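You operate a simulated robot arm through the tools that you are given. There is no shell and no other tool. Be economical: measure what you need, move in short steps, check, and stop when the job is done.

You run a simulated robot arm. Do the job below in one go: nothing can be reset, and whatever is moved stays where it is left.

TASK
Try the small welder at 70 amps, earthed to the holed table.
Fine: earth clamp on before the switch; open its cylinder valve, switch on till the display shows the amps, then switch off, then close the valve.

Only the result counts: the job must be done as asked and must still hold three seconds after the hand-in. Knocking over, shifting, dropping, spilling or breaking anything else fails it.

THE ROBOT
A 7-joint arm with a two-finger gripper on a trunk, on a base that drives. Base frame: it is fixed to the floor where the robot stands at the start and does not move with it; the origin is under the middle of the robot, x ahead of it, y to its left, z up. Units: mm, rad, N and s.
With the tool pointing down near the work surface it reaches from about 300 to 740 mm from the robot's upright axis, wherever it stands. Its first joint turns from -2.897 to 2.897 rad. Places, roughly: amps dial of the small welder [500, -200, 1100]; cylinder valve of the low welder cart [200, -700, 1000]; end of the earth tab of the holed table [800, 2300, 700]; flow dial of the low welder cart [100, -500, 900]; low welder cart [400, -400, 700]; switch of the small welder [400, -300, 1200]. Payload 2.94 kg.
The tool frame sits at the grasp point between the pads (the TCP): z along the fingers, y along the line on which they close. The tips reach 30 mm beyond it. Largest opening 138 mm; the body of the gripper starts 109 mm behind the TCP.
Orientation is that of the tool frame in the base frame, as a unit quaternion [w, x, y, z]. With the fingers straight down and closing along the base's y, the tool's x points along the base's -x, its y along +y and its z along -z.

THE INTERFACE
- The arm moves only by the tool nudge_tool. Its argument "rows" is a list of rows, each a list of 3 entries, a list of its own where there are three numbers: the gripper command, from -1 (fully open) to 1 (shut), values between in proportion, then the shift along the tool's x, y, z in mm, then the turn, a rotation vector about the tool's x, y, z in rad. In form: [[fingers, [tx, ty, tz], [rx, ry, rz]], ...]. A call has 1 to 12 rows; each row shifts and turns the commanded pose from where the row before left it, along the tool's axes as they then stand. A row lasts 0.2 s, in which the tool goes at most 50 mm and 0.15 rad; a call with a longer step from one row to the next is refused whole, and so is a gripper value outside its range. Where a pose cannot be reached the arm comes as near as it can. A force on the tool above 40 N (or 10 N above the force at the start of the call, whichever is more), or a blocked arm, ends the call early, and 0.2 s more pass. The fingers move at their own pace and stop on an object; they squeeze with about 25 N. The grip force told is the motor's: it shows also when the fingers shut on nothing. Time passes only in rows, and 0.2 s behind the last, so rows that do not move let the fingers close. It gives the time, the measured TCP pose, the force on the tool (base axes), the opening and the grip force at its end, in the units of the frame above (readings bear some noise), with the torque about the TCP (base axes, N m) and any sound that the robot's microphone picked up.
- Cameras (640 x 400 px; columns grow to the right, rows downward): "scene" is now at [-28.9, 67.8, 1574.1]; the picture's right is [-0.79, -0.61, 0.00], its down [-0.39, 0.51, -0.76] and it looks along [0.47, -0.61, -0.64] (base axes); focal length 266 px, centre (320, 200). "wrist" rides on the gripper at [71, 19, -146] in the tool frame; the picture's right is [-0.26, 0.96, 0.00], its down [-0.85, -0.23, -0.48] and it looks along [-0.46, -0.12, 0.88] (tool axes); focal length 280 px, centre (320, 200). There is no depth. A picture from a camera that has moved, and an enlarged one, comes with that camera's place and axes in the base frame and with its lens.
- grab_frame(camera): a new picture of that camera. No time passes.
- lift_body(by): slides the trunk up (or, below 0, down) by that many mm; the arm and the scene camera ride with it, the base frame stays. It gives what a move gives, with no picture.
- drive_base(legs): drives the robot by 1 to 6 legs, each [ahead, left, turn to the left] in mm, mm and rad, along the robot's own axes; the way and the turn of a leg run together, so that a leg with both is an arc; at most 1500 mm and 3.142 rad a leg. The arm and the cameras ride along, it lands a little off, and it stops where it bumps. It gives what a move gives.
- turn_head(pan, tilt): turns the head with the scene camera to pan (to the left, within 1.501 rad either way) and tilt (down, from -0.506 to 1.204), counted from straight ahead of the robot. It gives what a move gives.
- close_up(camera, box): a new picture of the part [left, top, right, bottom] of that camera's present view, enlarged. No time passes.
- finish_job(): hands the job in; it is judged then, once.

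Work in short steps. Places have to be worked out from the pictures, the camera data and where the tool is seen: move nearer, look again, correct. Check each grasp and each placing, and mend what went wrong. You have 120 turns and 98 pictures in all, those below and enlarged ones among them. Open the gripper and draw the arm clear of the work before you hand the job in, unless the task says otherwise; then end with one line.

The tools are called after "Request:" as name(argument=value, ...) on one line, values as JSON. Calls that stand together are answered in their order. nudge_tool: Moves the arm, as the interface text tells. Its arguments: {"type":"object","properties":{"rows":{"type":"array","items":{"type":"array"}}},"required":["rows"]} The other tools are called the same way: lift_body (by) slides the trunk up or down; drive_base (legs) drives the base; turn_head (pan, tilt) turns the head that bears the scene camera; grab_frame (camera) takes a picture; close_up (camera, box) takes an enlarged picture of a part of a camera's view; finish_job () hands the job in.

At the start:

```text
time_s: 0.0
ee_pos: [410.5, -132.7, 1349.5]
ee_rot: [0.0, -0.001, 1.0, 0.0]
contact_force: [-0.1, -0.5, 0.4]
wrist_torque: [-0.01, 0.0, 0.03]
grip_width: 138.2
grasp_force: 0.1
trunk travel left (down, up): [-425.0, 29.0]
robot x, y, heading: [-2.8, 3.1, 0.005]
head pan, tilt: [-0.916, 0.702]
```

scene: 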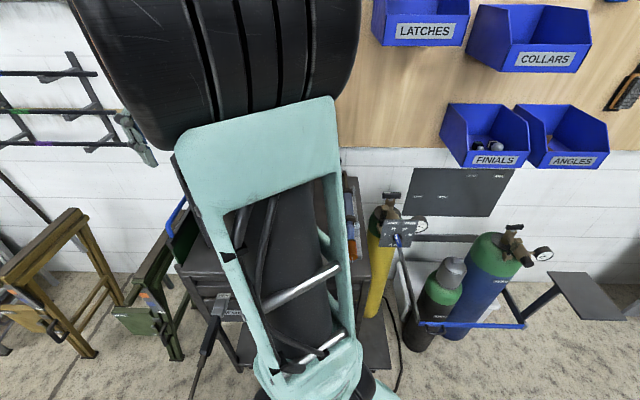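
wrist: 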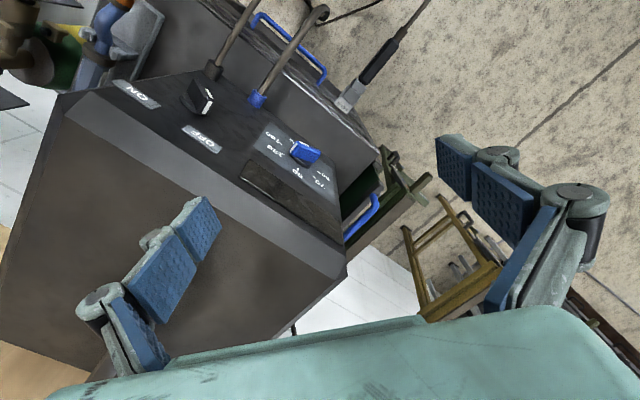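

The wrist view shows the small welder top with switch (ON/OFF) and amps dial; I look closer at it and survey the surroundings.

Request:
close_up(camera="wrist", box=[60, 0, 400, 212])

Request:
close_up(camera="scene", box=[340, 160, 640, 348])

Request:
turn_head(pan=1.2, tilt=0.4)

Request:
grab_frame(camera="scene")

```text
1.88 times, centred on (230, 106) of wrist
camera zoom: at [341.3, -112.0, 1494.2], right [0.26, 0.97, 0.0], down [0.85, -0.23, 0.48], along [0.46, -0.13, -0.88], focal length 528 px, centre (489, 377)
```

zoom: 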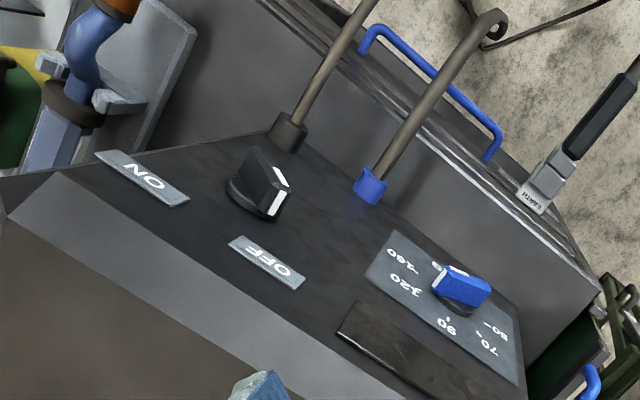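

```text
2.13 times, centred on (490, 254) of scene
camera zoom: at [-28.9, 67.8, 1574.1], right [-0.79, -0.61, 0.0], down [-0.39, 0.51, -0.76], along [0.47, -0.61, -0.64], focal length 566 px, centre (-42, 85)
```

zoom: 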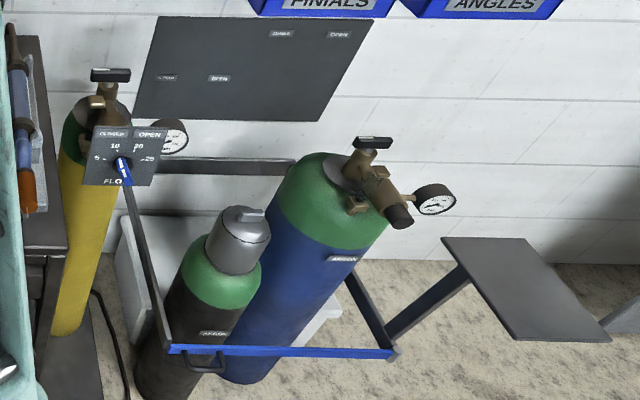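

```text
time_s: 2.0
ee_pos: [411.2, -131.3, 1349.4]
ee_rot: [0.0, -0.001, 1.0, -0.001]
contact_force: [-0.6, 0.2, 0.0]
wrist_torque: [-0.03, 0.0, 0.03]
grip_width: 138.0
grasp_force: 0.0
trunk travel left (down, up): [-425.0, 29.0]
robot x, y, heading: [-1.6, -1.2, -0.004]
head pan, tilt: [1.201, 0.4]
```

```text
93 pictures are left
camera scene: at [-47.0, 221.4, 1601.1], right [0.93, -0.36, 0.0], down [-0.14, -0.36, -0.92], along [0.33, 0.86, -0.39], focal length 266 px, centre (320, 200)
```

scene: 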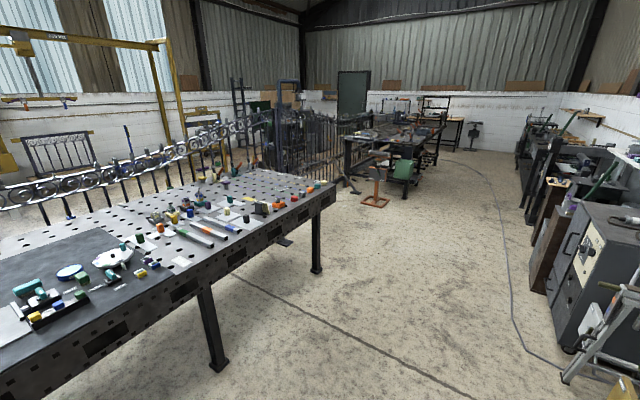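

The table is to the left; I zoom in on its tab, and inspect the dial and the clamp.

Request:
close_up(camera="scene", box=[260, 150, 380, 225])

Request:
close_up(camera="wrist", box=[230, 110, 350, 185])

Request:
turn_head(pan=-0.5, tilt=0.8)

Request:
grab_frame(camera="scene")

```text
5.33 times, centred on (320, 188) of scene
camera zoom: at [-47.0, 221.4, 1601.1], right [0.93, -0.36, 0.0], down [-0.14, -0.36, -0.92], along [0.33, 0.86, -0.39], focal length 1418 px, centre (320, 267)
```

zoom: 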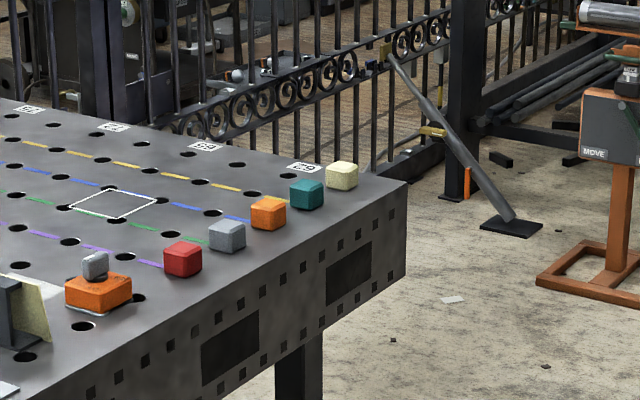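

```text
5.33 times, centred on (290, 148) of wrist
camera zoom: at [341.3, -112.0, 1494.2], right [0.26, 0.97, 0.0], down [0.85, -0.23, 0.48], along [0.46, -0.13, -0.88], focal length 1495 px, centre (480, 480)
```

zoom: 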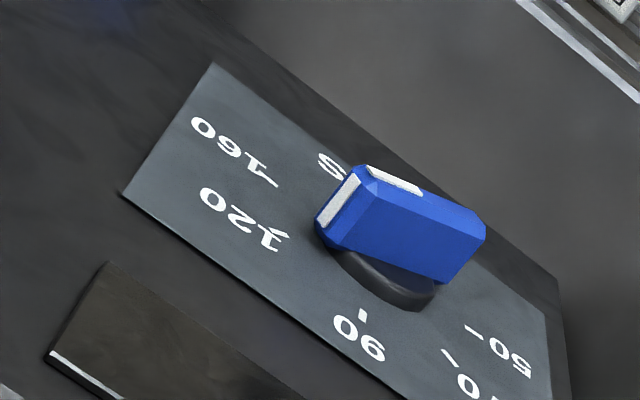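

```text
time_s: 3.7
ee_pos: [410.6, -131.9, 1349.7]
ee_rot: [0.0, -0.002, 1.0, -0.001]
contact_force: [0.5, 0.0, -0.5]
wrist_torque: [0.02, 0.0, 0.01]
grip_width: 138.1
grasp_force: 0.0
trunk travel left (down, up): [-425.0, 29.0]
robot x, y, heading: [0.2, -1.2, -0.001]
head pan, tilt: [-0.499, 0.799]
```

```text
90 pictures are left
camera scene: at [-9.7, 96.5, 1566.0], right [-0.48, -0.88, 0.0], down [-0.63, 0.34, -0.7], along [0.61, -0.33, -0.72], focal length 266 px, centre (320, 200)
```

scene: 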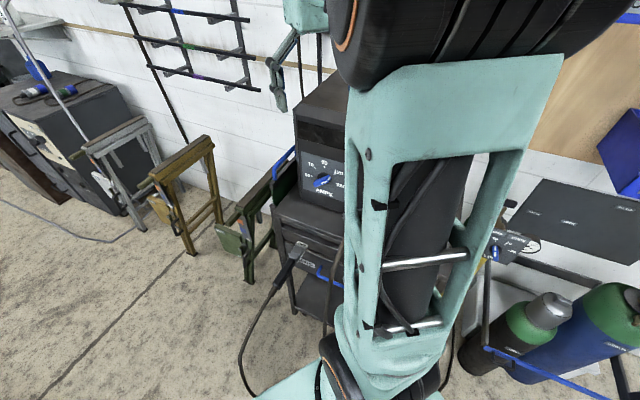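

Dial triangulates to about (475,-176,1064) on a panel facing the robot. I back up for a better view and look at the whole area.

Request:
drive_base(legs=[[-400, 0, 0]])

Request:
grab_frame(camera="scene")

Request:
grab_frame(camera="wrist")

```text
time_s: 6.2
ee_pos: [12.2, -131.1, 1349.1]
ee_rot: [0.0, -0.005, 1.0, -0.001]
contact_force: [0.4, -0.2, -0.2]
wrist_torque: [-0.01, -0.01, 0.04]
grip_width: 137.9
grasp_force: 0.1
trunk travel left (down, up): [-425.0, 29.0]
robot x, y, heading: [-398.9, -0.3, 0.007]
head pan, tilt: [-0.499, 0.799]
```

```text
89 pictures are left
camera scene: at [-410.0, 95.0, 1566.0], right [-0.47, -0.88, 0.0], down [-0.63, 0.34, -0.7], along [0.61, -0.33, -0.72], focal length 266 px, centre (320, 200)
```

scene: 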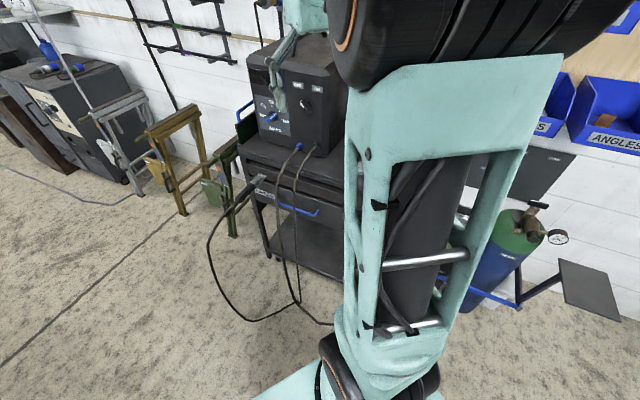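

```text
88 pictures are left
camera wrist: at [-57.4, -111.0, 1494.3], right [0.25, 0.97, 0.0], down [0.85, -0.22, 0.48], along [0.46, -0.12, -0.88], focal length 280 px, centre (320, 200)
```

wrist: 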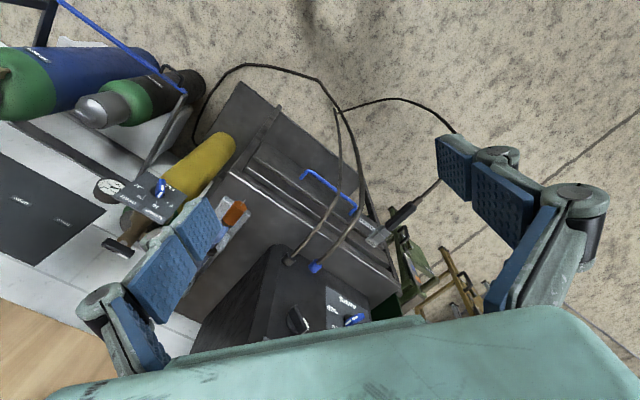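

I zoom on the welder front and the earth clamp, and check the valve area from another head angle.

Request:
close_up(camera="scene", box=[190, 30, 350, 130])

Request:
close_up(camera="scene", box=[190, 130, 350, 230])

Request:
close_up(camera="wrist", box=[90, 120, 260, 226])

```text
4.00 times, centred on (270, 80) of scene
camera zoom: at [-410.0, 95.0, 1566.0], right [-0.47, -0.88, 0.0], down [-0.63, 0.34, -0.7], along [0.61, -0.33, -0.72], focal length 1063 px, centre (520, 680)
```

zoom: 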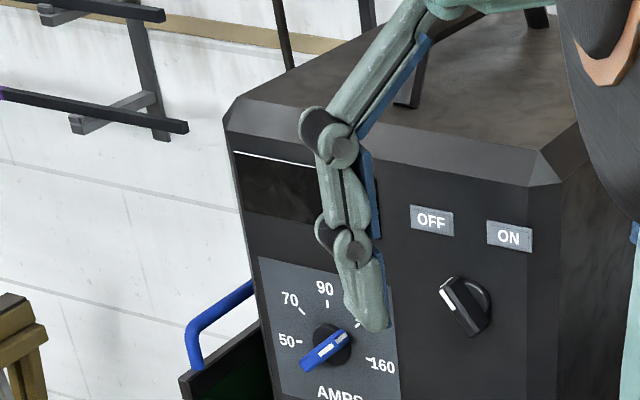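

```text
4.00 times, centred on (270, 180) of scene
camera zoom: at [-410.0, 95.0, 1566.0], right [-0.47, -0.88, 0.0], down [-0.63, 0.34, -0.7], along [0.61, -0.33, -0.72], focal length 1063 px, centre (520, 280)
```

zoom: 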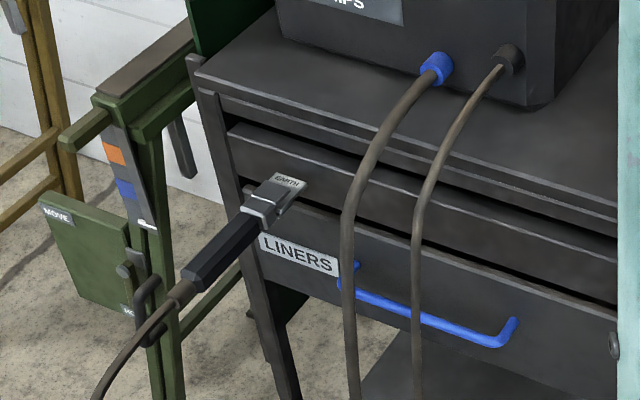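

```text
3.76 times, centred on (175, 173) of wrist
camera zoom: at [-57.4, -111.0, 1494.3], right [0.25, 0.97, 0.0], down [0.85, -0.22, 0.48], along [0.46, -0.12, -0.88], focal length 1056 px, centre (866, 302)
```

zoom: 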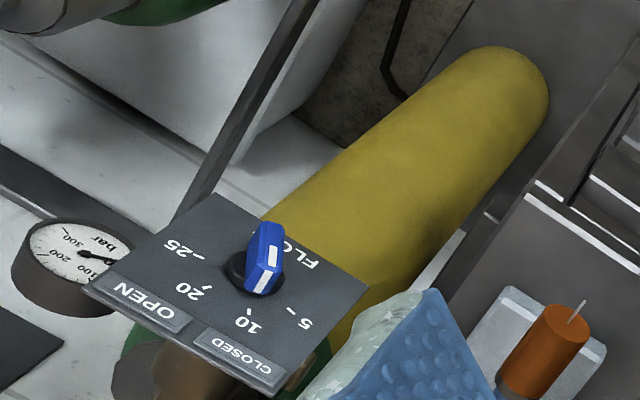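

Next I reach forward and start tilting the tool toward horizontal for the front panel.

Request:
nudge_tool(rows=[[0.1, [-45, 0, 0], [0, 0, 0]], [0.1, [-45, 0, 0], [0, 0, 0]], [0.1, [-45, 0, 0], [0, 0, 0]], [0.1, [-45, 0, 0], [0, -0.14, 0]], [0.1, [-45, 0, 0], [0, -0.14, 0]], [0.1, [0, 0, 0], [0, -0.145, 0]], [0.1, [0, 0, 0], [0, -0.145, 0]], [0.1, [0, 0, 0], [0, -0.145, 0]], [0.1, [0, 0, 0], [0, -0.145, 0]]])

Request:
nudge_tool(rows=[[0.1, [0, 0, 0], [0, -0.145, 0]], [0.1, [0, 0, 0], [0, -0.145, 0]], [0.1, [0, 0, 0], [0, -0.145, 0]], [0.1, [0, 0, 0], [0, -0.145, 0]], [0.1, [0, 0, 0], [0, -0.13, 0]]])

Request:
grab_frame(camera="wrist")

Request:
grab_frame(camera="scene")

```text
time_s: 8.2
ee_pos: [237.2, -128.5, 1355.4]
ee_rot: [0.418, -0.005, 0.908, 0.002]
contact_force: [0.1, 0.2, 1.0]
wrist_torque: [-0.01, 0.01, -0.01]
grip_width: 62.2
grasp_force: 0.0
trunk travel left (down, up): [-425.0, 29.0]
robot x, y, heading: [-401.2, -2.4, 0.004]
head pan, tilt: [-0.499, 0.799]
```

```text
time_s: 9.4
ee_pos: [237.6, -130.7, 1355.9]
ee_rot: [0.708, -0.003, 0.707, 0.002]
contact_force: [0.4, 0.5, -0.4]
wrist_torque: [0.04, -0.03, -0.01]
grip_width: 62.3
grasp_force: 0.1
trunk travel left (down, up): [-425.0, 29.0]
robot x, y, heading: [-399.1, -2.2, 0.008]
head pan, tilt: [-0.499, 0.799]
```

```text
84 pictures are left
camera wrist: at [92.4, -110.4, 1283.6], right [-0.01, 0.97, 0.26], down [-0.48, -0.23, 0.85], along [0.88, -0.12, 0.46], focal length 280 px, centre (320, 200)
```

wrist: 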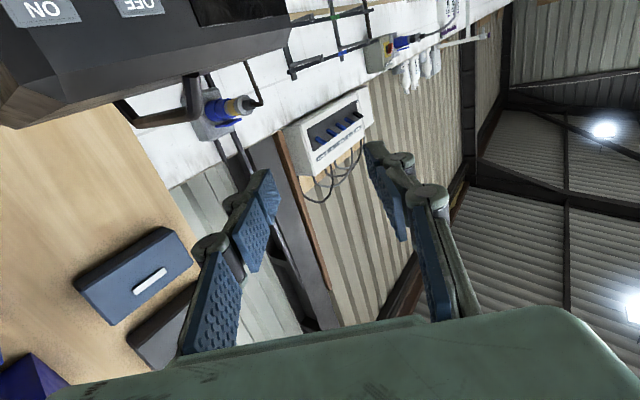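

```text
83 pictures are left
camera scene: at [-409.0, 95.0, 1566.0], right [-0.47, -0.88, 0.0], down [-0.63, 0.34, -0.7], along [0.61, -0.33, -0.72], focal length 266 px, centre (320, 200)
```

scene: 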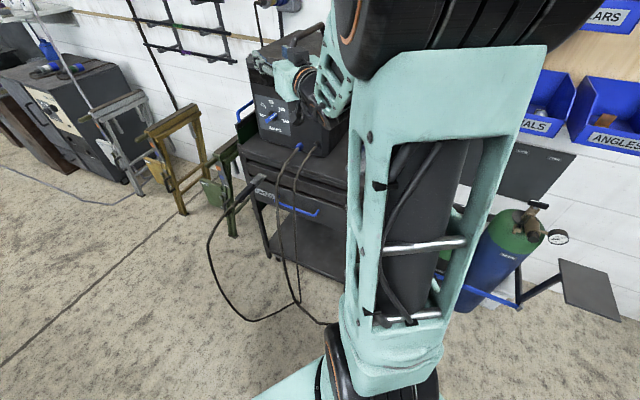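

Tool is horizontal. I lower the trunk so that the tool is level with the dial, and look again.

Request:
lift_body(by=-270)

Request:
grab_frame(camera="wrist")

Request:
close_up(camera="scene", box=[190, 0, 350, 100])

```text
time_s: 12.2
ee_pos: [237.6, -129.7, 1085.6]
ee_rot: [0.707, -0.005, 0.708, 0.003]
contact_force: [-0.1, -1.0, 0.9]
wrist_torque: [-0.01, 0.0, 0.02]
grip_width: 62.4
grasp_force: 0.1
trunk travel left (down, up): [-155.0, 299.0]
robot x, y, heading: [-398.1, -1.4, 0.008]
head pan, tilt: [-0.499, 0.799]
```

```text
82 pictures are left
camera wrist: at [92.0, -110.1, 1013.9], right [-0.01, 0.97, 0.26], down [-0.47, -0.23, 0.85], along [0.88, -0.12, 0.46], focal length 280 px, centre (320, 200)
```

wrist: 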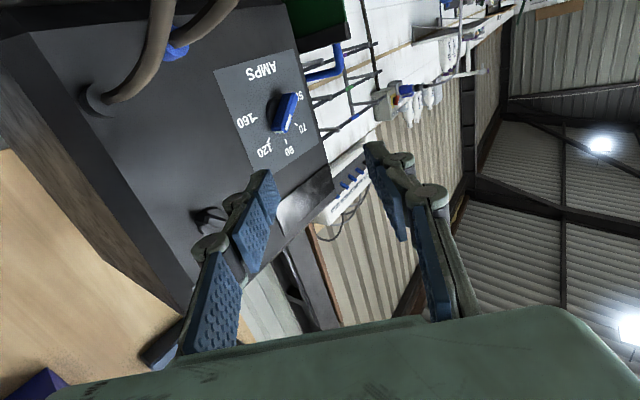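

```text
4.00 times, centred on (270, 50) of scene
camera zoom: at [-409.5, 95.0, 1296.0], right [-0.47, -0.88, 0.0], down [-0.63, 0.34, -0.7], along [0.61, -0.33, -0.72], focal length 1063 px, centre (520, 800)
```

zoom: 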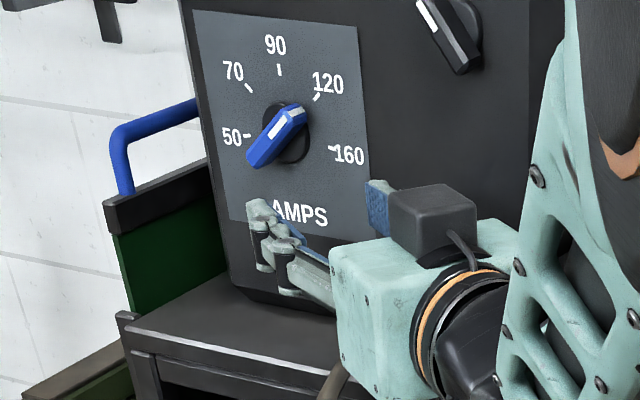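

The dial seems to point near 120; I zoom from the wrist camera for angles.

Request:
close_up(camera="wrist", box=[180, 30, 340, 130])

Request:
turn_head(pan=-0.3, tilt=0.3)

Request:
grab_frame(camera="scene")

```text
4.00 times, centred on (260, 80) of wrist
camera zoom: at [92.0, -110.1, 1013.9], right [-0.01, 0.97, 0.26], down [-0.47, -0.23, 0.85], along [0.88, -0.12, 0.46], focal length 1122 px, centre (560, 680)
```

zoom: 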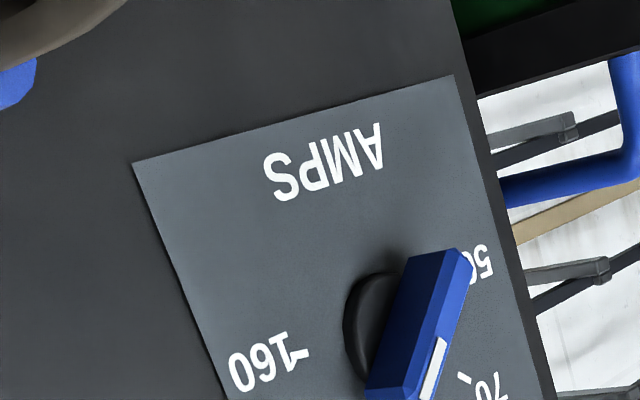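

```text
time_s: 13.1
ee_pos: [237.1, -128.8, 1084.6]
ee_rot: [0.707, -0.004, 0.708, 0.002]
contact_force: [0.1, -0.3, 1.4]
wrist_torque: [-0.03, 0.0, 0.03]
grip_width: 62.1
grasp_force: 0.2
trunk travel left (down, up): [-155.0, 299.0]
robot x, y, heading: [-399.1, -3.2, 0.012]
head pan, tilt: [-0.3, 0.3]
```

```text
79 pictures are left
camera scene: at [-391.2, 106.1, 1340.3], right [-0.29, -0.96, 0.0], down [-0.28, 0.09, -0.95], along [0.91, -0.28, -0.3], focal length 266 px, centre (320, 200)
```

scene: 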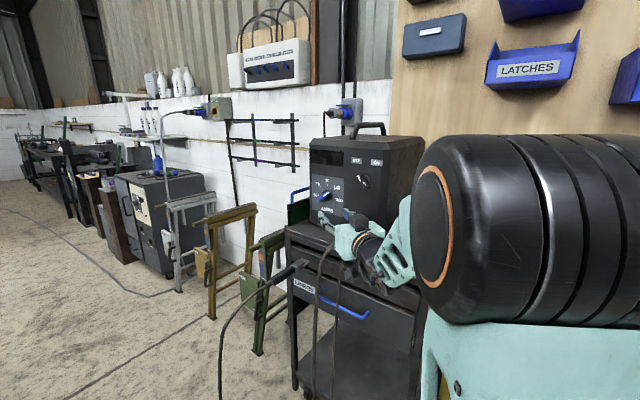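

Request:
close_up(camera="scene", box=[300, 140, 396, 200])

Request:
close_up(camera="wrist", box=[240, 70, 340, 133])

```text
6.67 times, centred on (348, 170) of scene
camera zoom: at [-391.2, 106.1, 1340.3], right [-0.29, -0.96, 0.0], down [-0.28, 0.09, -0.95], along [0.91, -0.28, -0.3], focal length 1772 px, centre (133, 400)
```

zoom: 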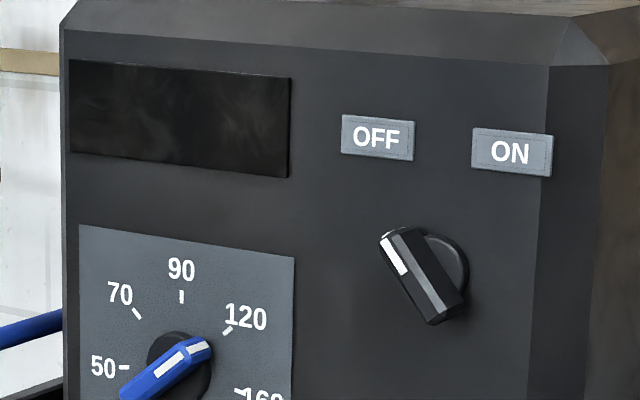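

```text
6.35 times, centred on (290, 102) of wrist
camera zoom: at [92.1, -110.1, 1013.8], right [-0.01, 0.97, 0.26], down [-0.47, -0.23, 0.85], along [0.88, -0.12, 0.46], focal length 1780 px, centre (510, 825)
```

zoom: 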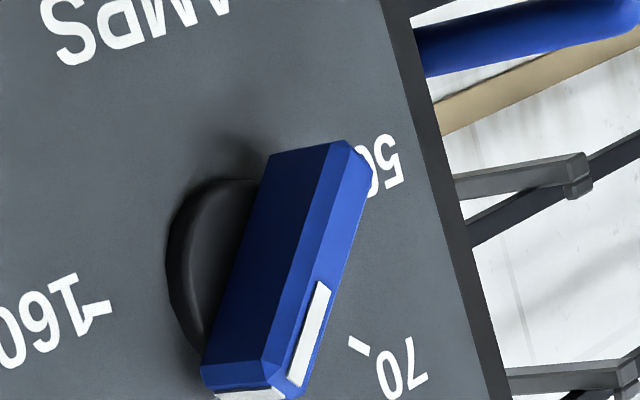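

The panel's top edge works out along (0.79, 0.62), so the welder faces (-0.62, 0.785). I drive to stand squarely in front of it, heading about -0.905.

Request:
drive_base(legs=[[0, 250, 0], [0, 0, -0.913], [-25, 549, 0]])

Request:
turn_head(pan=0.0, tilt=0.35)

Request:
grab_frame(camera="scene")

Request:
grab_frame(camera="wrist")

```text
time_s: 23.2
ee_pos: [304.0, 28.1, 1085.5]
ee_rot: [0.635, 0.309, 0.636, -0.31]
contact_force: [-0.1, -0.8, -0.7]
wrist_torque: [0.0, -0.01, -0.02]
grip_width: 62.2
grasp_force: 0.0
trunk travel left (down, up): [-155.0, 299.0]
robot x, y, heading: [15.3, 606.4, -0.905]
head pan, tilt: [-0.3, 0.3]
```

```text
time_s: 24.0
ee_pos: [304.5, 27.0, 1084.7]
ee_rot: [0.636, 0.308, 0.637, -0.308]
contact_force: [0.0, 0.2, 0.0]
wrist_torque: [-0.02, 0.03, 0.0]
grip_width: 62.0
grasp_force: 0.0
trunk travel left (down, up): [-155.0, 299.0]
robot x, y, heading: [13.4, 613.0, -0.902]
head pan, tilt: [0.0, 0.351]
```

```text
76 pictures are left
camera scene: at [127.7, 681.5, 1335.6], right [-0.79, -0.62, 0.0], down [-0.21, 0.27, -0.94], along [0.58, -0.74, -0.34], focal length 266 px, centre (320, 200)
```

scene: 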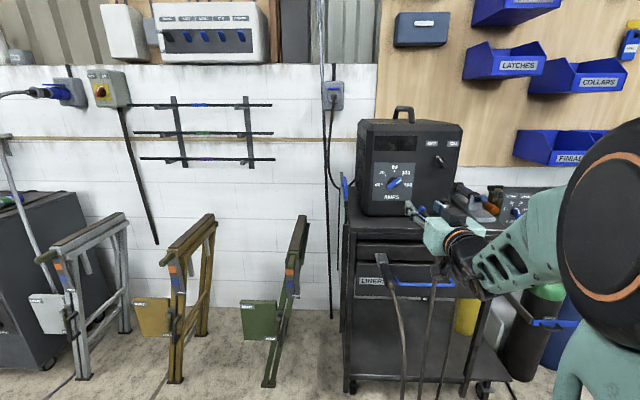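

```text
75 pictures are left
camera wrist: at [229.2, 154.4, 1013.9], right [0.76, 0.6, 0.26], down [-0.47, 0.23, 0.85], along [0.45, -0.77, 0.46], focal length 280 px, centre (320, 200)
```

wrist: 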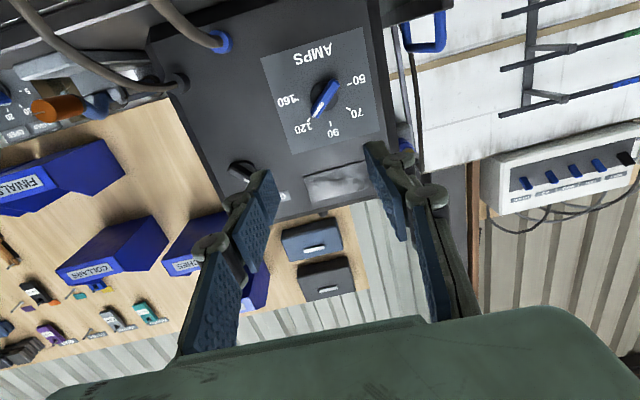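

Square in front now. Zoom on the panel to get the knob's angle and place.

Request:
close_up(camera="scene", box=[350, 125, 470, 200])

Request:
close_up(camera="wrist", box=[250, 30, 410, 130])

```text
5.33 times, centred on (410, 162) of scene
camera zoom: at [127.7, 681.5, 1335.6], right [-0.79, -0.62, 0.0], down [-0.21, 0.27, -0.94], along [0.58, -0.74, -0.34], focal length 1418 px, centre (-160, 400)
```

zoom: 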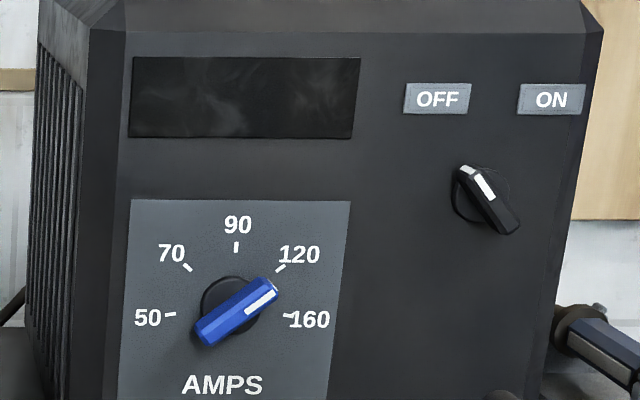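

```text
4.00 times, centred on (330, 80) of wrist
camera zoom: at [229.2, 154.4, 1013.9], right [0.76, 0.6, 0.26], down [-0.47, 0.23, 0.85], along [0.45, -0.77, 0.46], focal length 1122 px, centre (280, 680)
```

zoom: 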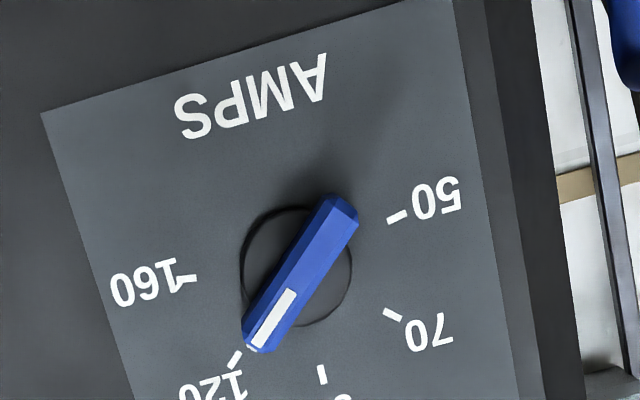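

Knob is at ~120 and needs about -100° to reach 70; dial base at (482,-186,1073). I drive 120 mm closer, then rotate the tool to match the knob.

Request:
drive_base(legs=[[120, 0, 0]])

Request:
nudge_tool(rows=[[0.1, [12, 7, 0], [0, 0, 0.1425]], [0.1, [0, 0, 0], [0, 0, 0.1425]], [0.1, [0, 0, 0], [0, 0, 0.1425]], [0.1, [0, 0, 0], [0, 0, 0.1425]], [0.1, [0, 0, 0], [0, 0, 0.1425]], [0.1, [0, 0, 0], [0, 0, 0.1425]]])

Request:
grab_frame(camera="wrist")

Request:
close_up(camera="scene", box=[350, 100, 510, 200])

```text
time_s: 25.2
ee_pos: [379.4, -66.4, 1085.3]
ee_rot: [0.636, 0.308, 0.637, -0.309]
contact_force: [1.1, -0.5, -1.2]
wrist_torque: [-0.02, 0.02, 0.01]
grip_width: 62.0
grasp_force: 0.0
trunk travel left (down, up): [-155.0, 299.0]
robot x, y, heading: [90.0, 513.6, -0.902]
head pan, tilt: [0.0, 0.351]
```

```text
time_s: 26.6
ee_pos: [384.3, -63.9, 1074.0]
ee_rot: [0.707, 0.545, 0.451, -0.018]
contact_force: [-0.9, -0.9, -1.1]
wrist_torque: [-0.02, 0.0, 0.0]
grip_width: 62.0
grasp_force: 0.1
trunk travel left (down, up): [-155.0, 299.0]
robot x, y, heading: [88.7, 513.7, -0.905]
head pan, tilt: [0.0, 0.351]
```

```text
72 pictures are left
camera wrist: at [346.3, 93.1, 1041.3], right [0.34, 0.27, 0.9], down [-0.92, -0.12, 0.38], along [0.21, -0.96, 0.21], focal length 280 px, centre (320, 200)
```

wrist: 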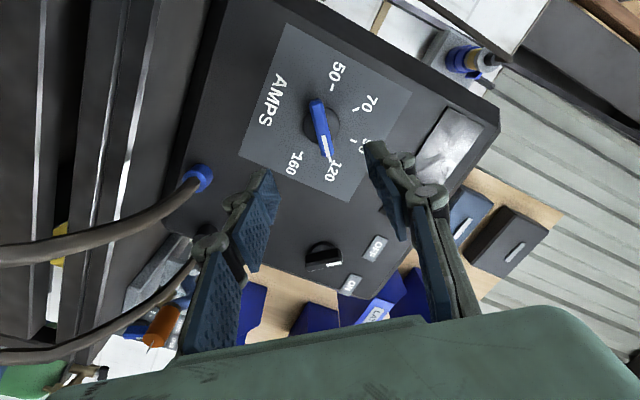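

```text
4.00 times, centred on (430, 150) of scene
camera zoom: at [202.5, 586.8, 1335.6], right [-0.79, -0.62, 0.0], down [-0.21, 0.27, -0.94], along [0.58, -0.74, -0.34], focal length 1063 px, centre (-120, 400)
```

zoom: 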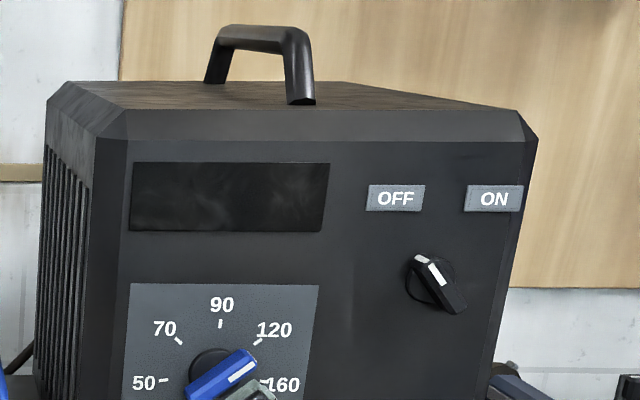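

Aligned within a few mm. Advance 105 mm and check again.

Request:
nudge_tool(rows=[[0.1, [2, 2, 35], [0, 0, 0]], [0.1, [0, 0, 35], [0, 0, 0]], [0.1, [0, 0, 35], [0, 0, 0]]])

Request:
grab_frame(camera="wrist")

```text
time_s: 27.4
ee_pos: [453.3, -142.0, 1074.1]
ee_rot: [0.707, 0.544, 0.452, -0.018]
contact_force: [0.4, 0.3, 0.0]
wrist_torque: [0.01, 0.07, 0.01]
grip_width: 62.3
grasp_force: 0.1
trunk travel left (down, up): [-155.0, 299.0]
robot x, y, heading: [92.3, 514.9, -0.904]
head pan, tilt: [0.0, 0.351]
```

```text
70 pictures are left
camera wrist: at [414.5, 13.3, 1040.3], right [0.34, 0.27, 0.9], down [-0.92, -0.12, 0.38], along [0.21, -0.96, 0.21], focal length 280 px, centre (320, 200)
```

wrist: 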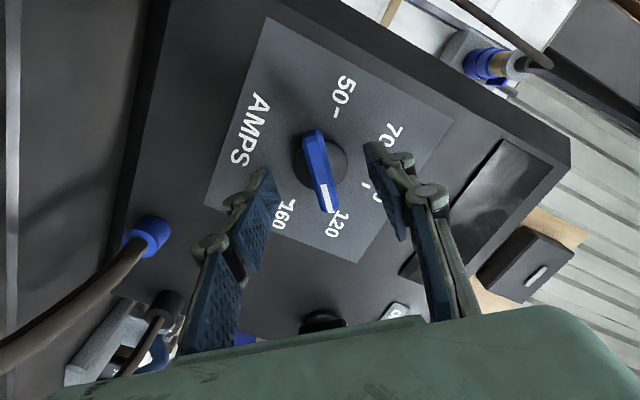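

Centred within 2 mm; knob is ~7° further than the tool. I align, go in 16 mm, and close.

Request:
nudge_tool(rows=[[0.1, [0, 0, 8], [0, 0, 0.12]], [0.1, [0, 0, 8], [0, 0, 0]], [1, [0, 0, 0], [0, 0, 0]], [1, [0, 0, 0], [0, 0, 0]], [1, [0, 0, 0], [0, 0, 0]]])

Request:
grab_frame(camera="wrist")

```text
time_s: 28.6
ee_pos: [462.1, -156.5, 1073.4]
ee_rot: [0.707, 0.57, 0.418, 0.025]
contact_force: [3.0, -3.0, 0.9]
wrist_torque: [0.15, 0.14, -0.09]
grip_width: 13.3
grasp_force: 39.9
trunk travel left (down, up): [-155.0, 299.0]
robot x, y, heading: [92.3, 513.2, -0.898]
head pan, tilt: [0.0, 0.351]
```

```text
69 pictures are left
camera wrist: at [426.9, 2.6, 1048.8], right [0.26, 0.2, 0.95], down [-0.95, -0.14, 0.29], along [0.19, -0.97, 0.16], focal length 280 px, centre (320, 200)
```

wrist: 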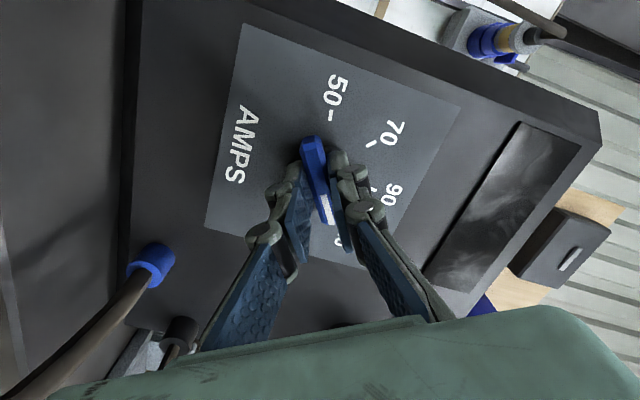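

Knob gripped (13 mm). Turn counter-clockwise ~1.6 rad first, then check.

Request:
nudge_tool(rows=[[1, [0, 0, 0], [0, 0, -0.14]], [1, [0, 0, 0], [0, 0, -0.14]], [1, [0, 0, 0], [0, 0, -0.14]], [1, [0, 0, 0], [0, 0, -0.14]], [1, [0, 0, 0], [0, 0, -0.14]], [1, [0, 0, 0], [0, 0, -0.14]], [1, [0, 0, 0], [0, 0, -0.14]], [1, [0, 0, 0], [0, 0, -0.14]], [1, [0, 0, 0], [0, 0, -0.14]], [1, [0, 0, 0], [0, 0, -0.14]], [1, [0, 0, 0], [0, 0, -0.14]]])

Request:
grab_frame(camera="wrist")

Request:
close_up(camera="scene", box=[370, 150, 450, 200])

```text
time_s: 31.0
ee_pos: [460.1, -157.1, 1072.4]
ee_rot: [0.525, 0.119, 0.697, -0.474]
contact_force: [-2.9, -4.2, -2.0]
wrist_torque: [0.63, 0.47, -1.17]
grip_width: 13.7
grasp_force: 40.3
trunk travel left (down, up): [-155.0, 299.0]
robot x, y, heading: [86.4, 511.9, -0.903]
head pan, tilt: [0.0, 0.351]
```

```text
68 pictures are left
camera wrist: at [353.1, -55.5, 1002.4], right [0.75, 0.59, -0.3], down [-0.09, 0.54, 0.84], along [0.66, -0.6, 0.45], focal length 280 px, centre (320, 200)
```

wrist: 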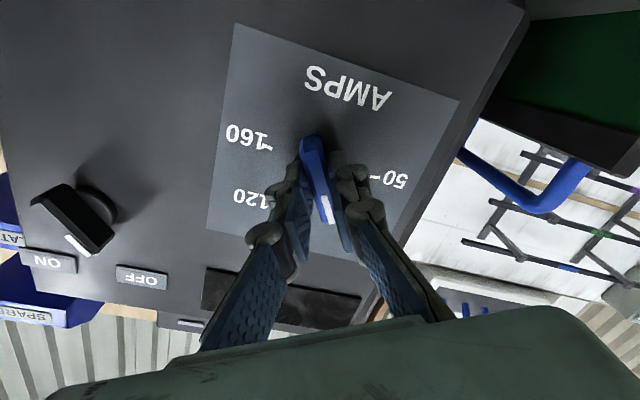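

```text
8.00 times, centred on (410, 175) of scene
camera zoom: at [202.2, 585.7, 1335.8], right [-0.79, -0.62, 0.0], down [-0.21, 0.27, -0.94], along [0.58, -0.74, -0.34], focal length 2126 px, centre (-400, 400)
```

zoom: 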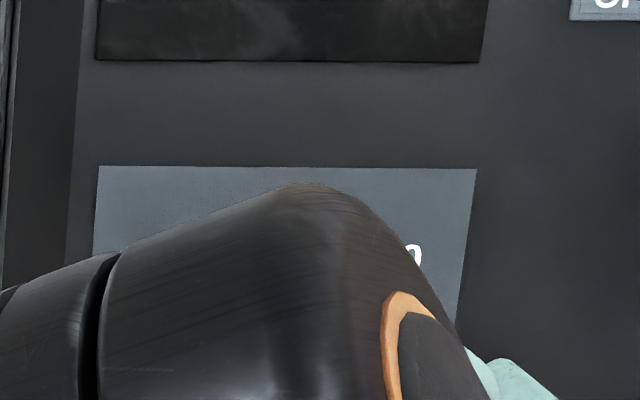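

By the tick geometry the pointer is still ~15° short of 70. Turn another 0.27 rad, release, back off and check.

Request:
nudge_tool(rows=[[1, [0, 0, 0], [0, 0, -0.135]], [1, [0, 0, 0], [0, 0, -0.135]], [1, [0, 0, 0], [0, 0, 0]], [0.6, [0, 0, 0], [0, 0, 0]], [0.2, [0, 0, 0], [0, 0, 0]], [0.2, [0, 0, -30], [0, 0, 0]], [0.2, [0, 0, -40], [0, 0, 0]]])

Request:
close_up(camera="wrist", box=[200, 50, 440, 200])

```text
time_s: 32.6
ee_pos: [418.3, -100.3, 1074.1]
ee_rot: [0.457, 0.024, 0.707, -0.54]
contact_force: [-0.9, 0.3, -0.2]
wrist_torque: [-0.06, -0.03, 0.04]
grip_width: 55.1
grasp_force: 0.0
trunk travel left (down, up): [-155.0, 299.0]
robot x, y, heading: [87.3, 515.7, -0.905]
head pan, tilt: [0.0, 0.351]
```

```text
2.67 times, centred on (320, 125) of wrist
camera zoom: at [297.7, -10.1, 1011.3], right [0.66, 0.52, -0.54], down [0.08, 0.67, 0.74], along [0.75, -0.53, 0.4], focal length 748 px, centre (320, 400)
```

zoom: 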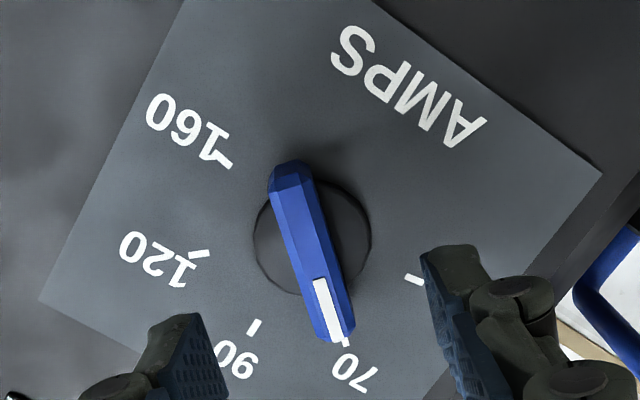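

Pointer is on 70. Now retract, level the tool and point it down for the earth clamp (handle estimated near (392,0,826), pointing outward from the cart).

Request:
nudge_tool(rows=[[-0.2, [0, 0, -45], [0, 0, 0.14]], [-0.2, [0, 0, -45], [0, 0, 0.14]], [-0.2, [0, 0, -45], [0, 0, 0.14]], [-0.2, [0, 0, 0], [0, 0, 0.14]], [-0.2, [0, 0, 0], [0, 0, 0.14]], [-0.2, [0, 0, 0], [0, 0, 0.135]]])

Request:
nudge_tool(rows=[[-0.2, [0, 0, 0], [0, 0.143, 0]], [-0.2, [0, 0, 0], [0, 0.143, 0]], [-0.2, [0, 0, 0], [0, 0.143, 0]], [-0.2, [0, 0, 0], [0, 0.143, 0]], [-0.2, [0, 0, 0], [0, 0.143, 0]], [-0.2, [0, 0, 0], [0, 0.143, 0]], [-0.2, [0, 0, 0], [0, 0.143, 0]], [-0.2, [0, 0, 0], [0, 0.143, 0]], [-0.2, [0, 0, 0], [0, 0.143, 0]], [-0.2, [0, 0, 0], [0, 0.143, 0]], [-0.2, [0, 0, 0], [0, 0.14, 0]]])

Request:
grab_frame(camera="wrist")

Request:
grab_frame(camera="scene")

```text
time_s: 34.0
ee_pos: [335.6, 4.5, 1073.5]
ee_rot: [0.636, 0.309, 0.636, -0.308]
contact_force: [-0.4, 0.2, -0.1]
wrist_torque: [0.0, 0.01, 0.01]
grip_width: 82.6
grasp_force: 0.1
trunk travel left (down, up): [-155.0, 299.0]
robot x, y, heading: [88.6, 511.5, -0.901]
head pan, tilt: [0.0, 0.351]
```

```text
time_s: 36.4
ee_pos: [333.7, 3.4, 1073.7]
ee_rot: [0.0, 0.436, 0.9, 0.0]
contact_force: [-0.4, 0.2, 0.1]
wrist_torque: [-0.05, 0.0, 0.0]
grip_width: 82.9
grasp_force: 0.0
trunk travel left (down, up): [-155.0, 299.0]
robot x, y, heading: [88.7, 512.6, -0.905]
head pan, tilt: [0.0, 0.351]
```

```text
65 pictures are left
camera wrist: at [305.9, 72.5, 1218.5], right [0.92, 0.39, 0.0], down [0.34, -0.81, 0.48], along [0.18, -0.44, -0.88], focal length 280 px, centre (320, 200)
```

wrist: 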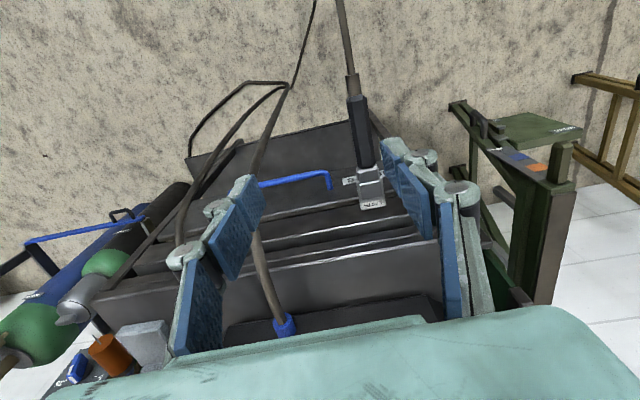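

```text
64 pictures are left
camera scene: at [202.4, 586.7, 1335.6], right [-0.79, -0.62, 0.0], down [-0.21, 0.27, -0.94], along [0.58, -0.74, -0.34], focal length 266 px, centre (320, 200)
```

scene: 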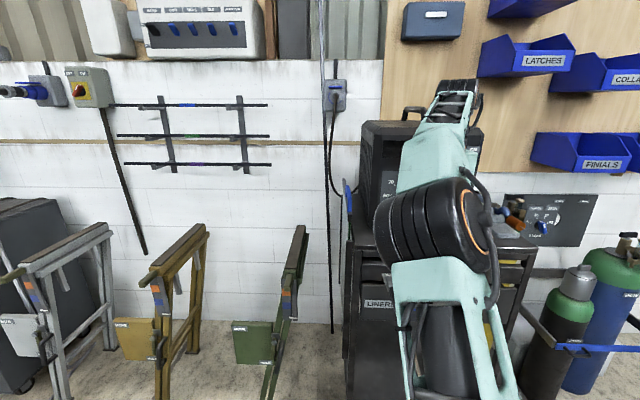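

Zoom on the clamp.

Request:
close_up(camera="wrist", box=[290, 60, 450, 220])

```text
2.50 times, centred on (370, 140) of wrist
camera zoom: at [305.9, 72.5, 1218.5], right [0.92, 0.39, 0.0], down [0.34, -0.81, 0.48], along [0.18, -0.44, -0.88], focal length 701 px, centre (195, 350)
```

zoom: 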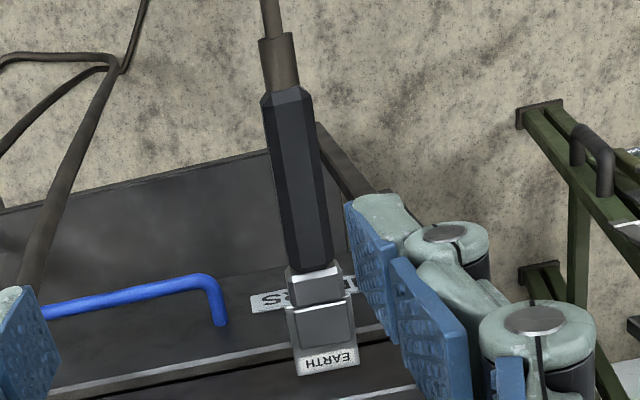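

Handle centre ≈ (401,-3,826), 27 mm wide, horizontal. I move over it, lower the trunk, then check.

Request:
nudge_tool(rows=[[-0.1, [-24, 25, 0], [0, 0, 0]], [-0.1, [-23, 24, 0], [0, 0, 0]], [-0.1, [0, 0, 40], [0, 0, 0]]])

Request:
lift_body(by=-130)

Request:
grab_frame(camera="wrist")

```text
time_s: 37.2
ee_pos: [403.4, -0.9, 1035.1]
ee_rot: [0.0, 0.436, 0.9, -0.001]
contact_force: [0.0, -0.7, -1.5]
wrist_torque: [0.04, -0.01, -0.02]
grip_width: 75.9
grasp_force: 0.0
trunk travel left (down, up): [-155.0, 299.0]
robot x, y, heading: [89.2, 516.0, -0.904]
head pan, tilt: [0.0, 0.351]
```

```text
time_s: 38.8
ee_pos: [402.6, -2.3, 906.2]
ee_rot: [0.0, 0.436, 0.9, -0.001]
contact_force: [0.0, -0.2, 0.5]
wrist_torque: [0.01, -0.03, -0.02]
grip_width: 76.1
grasp_force: 0.0
trunk travel left (down, up): [-25.0, 429.0]
robot x, y, heading: [88.7, 513.4, -0.9]
head pan, tilt: [0.0, 0.351]
```

```text
62 pictures are left
camera wrist: at [374.6, 67.7, 1050.2], right [0.92, 0.39, 0.0], down [0.35, -0.81, 0.48], along [0.19, -0.44, -0.88], focal length 280 px, centre (320, 200)
```

wrist: 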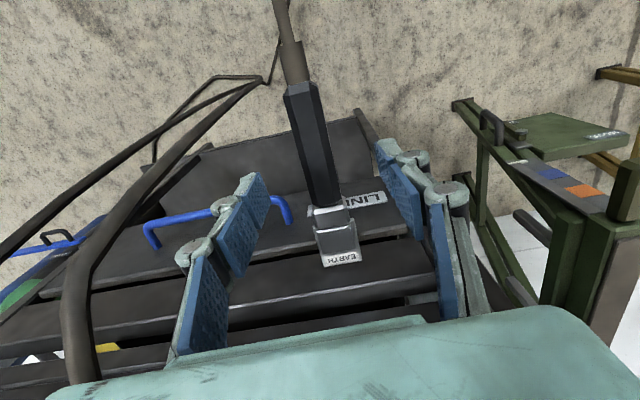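

Handle is centred between the fingers; descend 78 mm and close on it.

Request:
nudge_tool(rows=[[-0.1, [0, 0, 26], [0, 0, 0]], [-0.1, [0, 0, 26], [0, 0, 0]], [-0.1, [0, 0, 26], [0, 0, 0]], [1, [0, 0, 0], [0, 0, 0]], [1, [0, 0, 0], [0, 0, 0]], [1, [0, 0, 0], [0, 0, 0]]])

Request:
grab_frame(camera="wrist")

Request:
turn_head(pan=0.0, tilt=0.7)

Request:
grab_frame(camera="scene")

```text
time_s: 40.2
ee_pos: [400.1, -2.5, 827.2]
ee_rot: [-0.001, 0.437, 0.899, -0.001]
contact_force: [-3.9, -5.3, -1.3]
wrist_torque: [0.15, 0.0, -0.13]
grip_width: 24.8
grasp_force: 24.6
trunk travel left (down, up): [-25.0, 429.0]
robot x, y, heading: [89.1, 512.5, -0.905]
head pan, tilt: [0.0, 0.351]
```

```text
61 pictures are left
camera wrist: at [371.6, 65.6, 972.0], right [0.92, 0.39, 0.0], down [0.34, -0.81, 0.48], along [0.18, -0.44, -0.88], focal length 280 px, centre (320, 200)
```

wrist: 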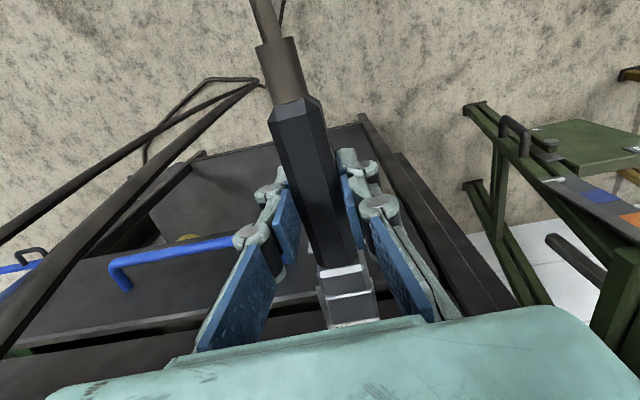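

```text
time_s: 41.0
ee_pos: [400.0, -3.7, 827.4]
ee_rot: [0.0, 0.437, 0.899, -0.001]
contact_force: [-9.1, -7.4, -0.9]
wrist_torque: [0.14, -0.04, -0.18]
grip_width: 25.0
grasp_force: 24.5
trunk travel left (down, up): [-25.0, 429.0]
robot x, y, heading: [87.8, 513.3, -0.901]
head pan, tilt: [0.0, 0.7]
```

```text
60 pictures are left
camera scene: at [196.8, 592.3, 1174.4], right [-0.79, -0.62, 0.0], down [-0.4, 0.51, -0.77], along [0.47, -0.6, -0.64], focal length 266 px, centre (320, 200)
```

scene: 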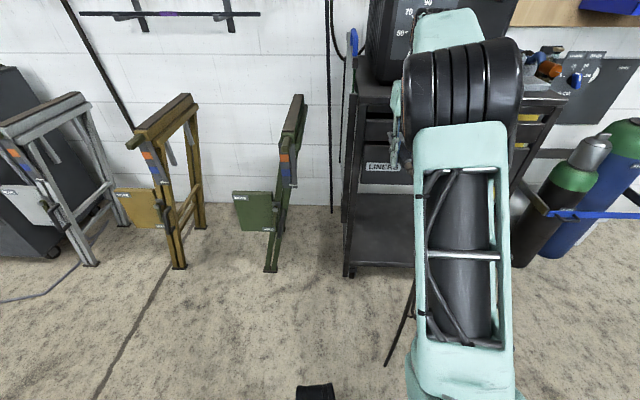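

Handle gripped (25 mm). Pull the clamp straight out, away from the cart.

Request:
nudge_tool(rows=[[1, [15, 0, 0], [0, 0, 0]], [1, [20, 0, 0], [0, 0, 0]], [1, [25, 0, 0], [0, 0, 0]], [1, [30, 0, 0], [0, 0, 0]]])

Request:
grab_frame(camera="wrist")

```text
time_s: 42.0
ee_pos: [347.0, 71.0, 827.7]
ee_rot: [-0.001, 0.436, 0.9, -0.001]
contact_force: [-0.5, -0.3, -3.2]
wrist_torque: [0.09, 0.0, -0.01]
grip_width: 24.6
grasp_force: 25.4
trunk travel left (down, up): [-25.0, 429.0]
robot x, y, heading: [85.8, 514.9, -0.906]
head pan, tilt: [0.0, 0.7]
```

```text
59 pictures are left
camera wrist: at [319.8, 138.9, 973.0], right [0.92, 0.39, 0.0], down [0.35, -0.81, 0.48], along [0.19, -0.44, -0.88], focal length 280 px, centre (320, 200)
```

wrist: 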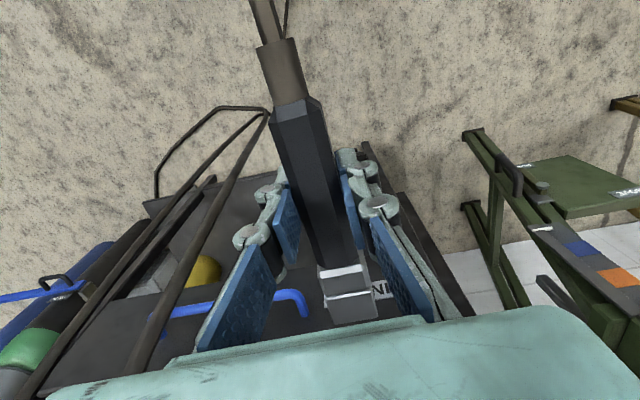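

Clamp is free and held. Turn left to face along the table edge and look for the tab.

Request:
drive_base(legs=[[-60, 0, 0], [0, 0, 1.77]])

Request:
turn_head(pan=0.3, tilt=0.3)

Request:
grab_frame(camera="scene")

```text
time_s: 47.2
ee_pos: [440.6, 896.1, 829.1]
ee_rot: [0.0, -0.414, 0.91, -0.001]
contact_force: [-0.4, 0.4, -4.0]
wrist_torque: [-0.01, 0.05, 0.03]
grip_width: 24.5
grasp_force: 24.9
trunk travel left (down, up): [-25.0, 429.0]
robot x, y, heading: [52.3, 562.3, 0.851]
head pan, tilt: [0.0, 0.7]
```

```text
time_s: 48.1
ee_pos: [440.8, 896.7, 827.4]
ee_rot: [0.0, -0.414, 0.91, -0.001]
contact_force: [0.3, -0.2, -3.0]
wrist_torque: [-0.02, 0.0, 0.01]
grip_width: 24.5
grasp_force: 25.0
trunk travel left (down, up): [-25.0, 429.0]
robot x, y, heading: [51.3, 562.0, 0.854]
head pan, tilt: [0.3, 0.3]
```

```text
58 pictures are left
camera scene: at [-64.6, 674.3, 1210.3], right [0.91, -0.41, 0.0], down [-0.12, -0.27, -0.95], along [0.39, 0.87, -0.3], focal length 266 px, centre (320, 200)
```

scene: 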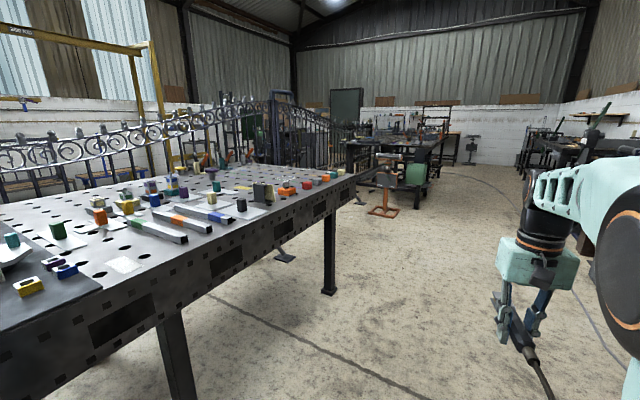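

Request:
close_up(camera="scene", box=[230, 160, 400, 270])

```text
3.64 times, centred on (315, 215) of scene
camera zoom: at [-64.6, 674.3, 1210.3], right [0.91, -0.41, 0.0], down [-0.12, -0.27, -0.95], along [0.39, 0.87, -0.3], focal length 966 px, centre (338, 146)
```

zoom: 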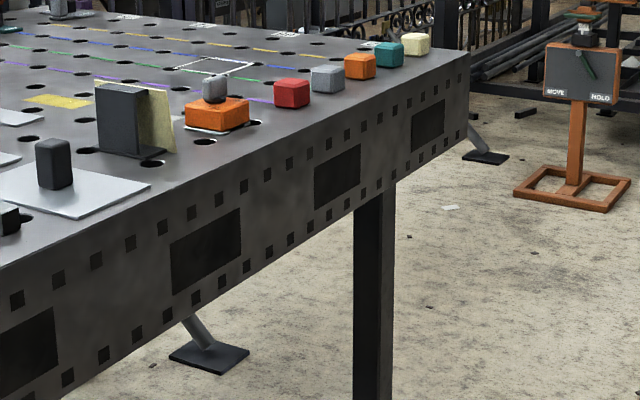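

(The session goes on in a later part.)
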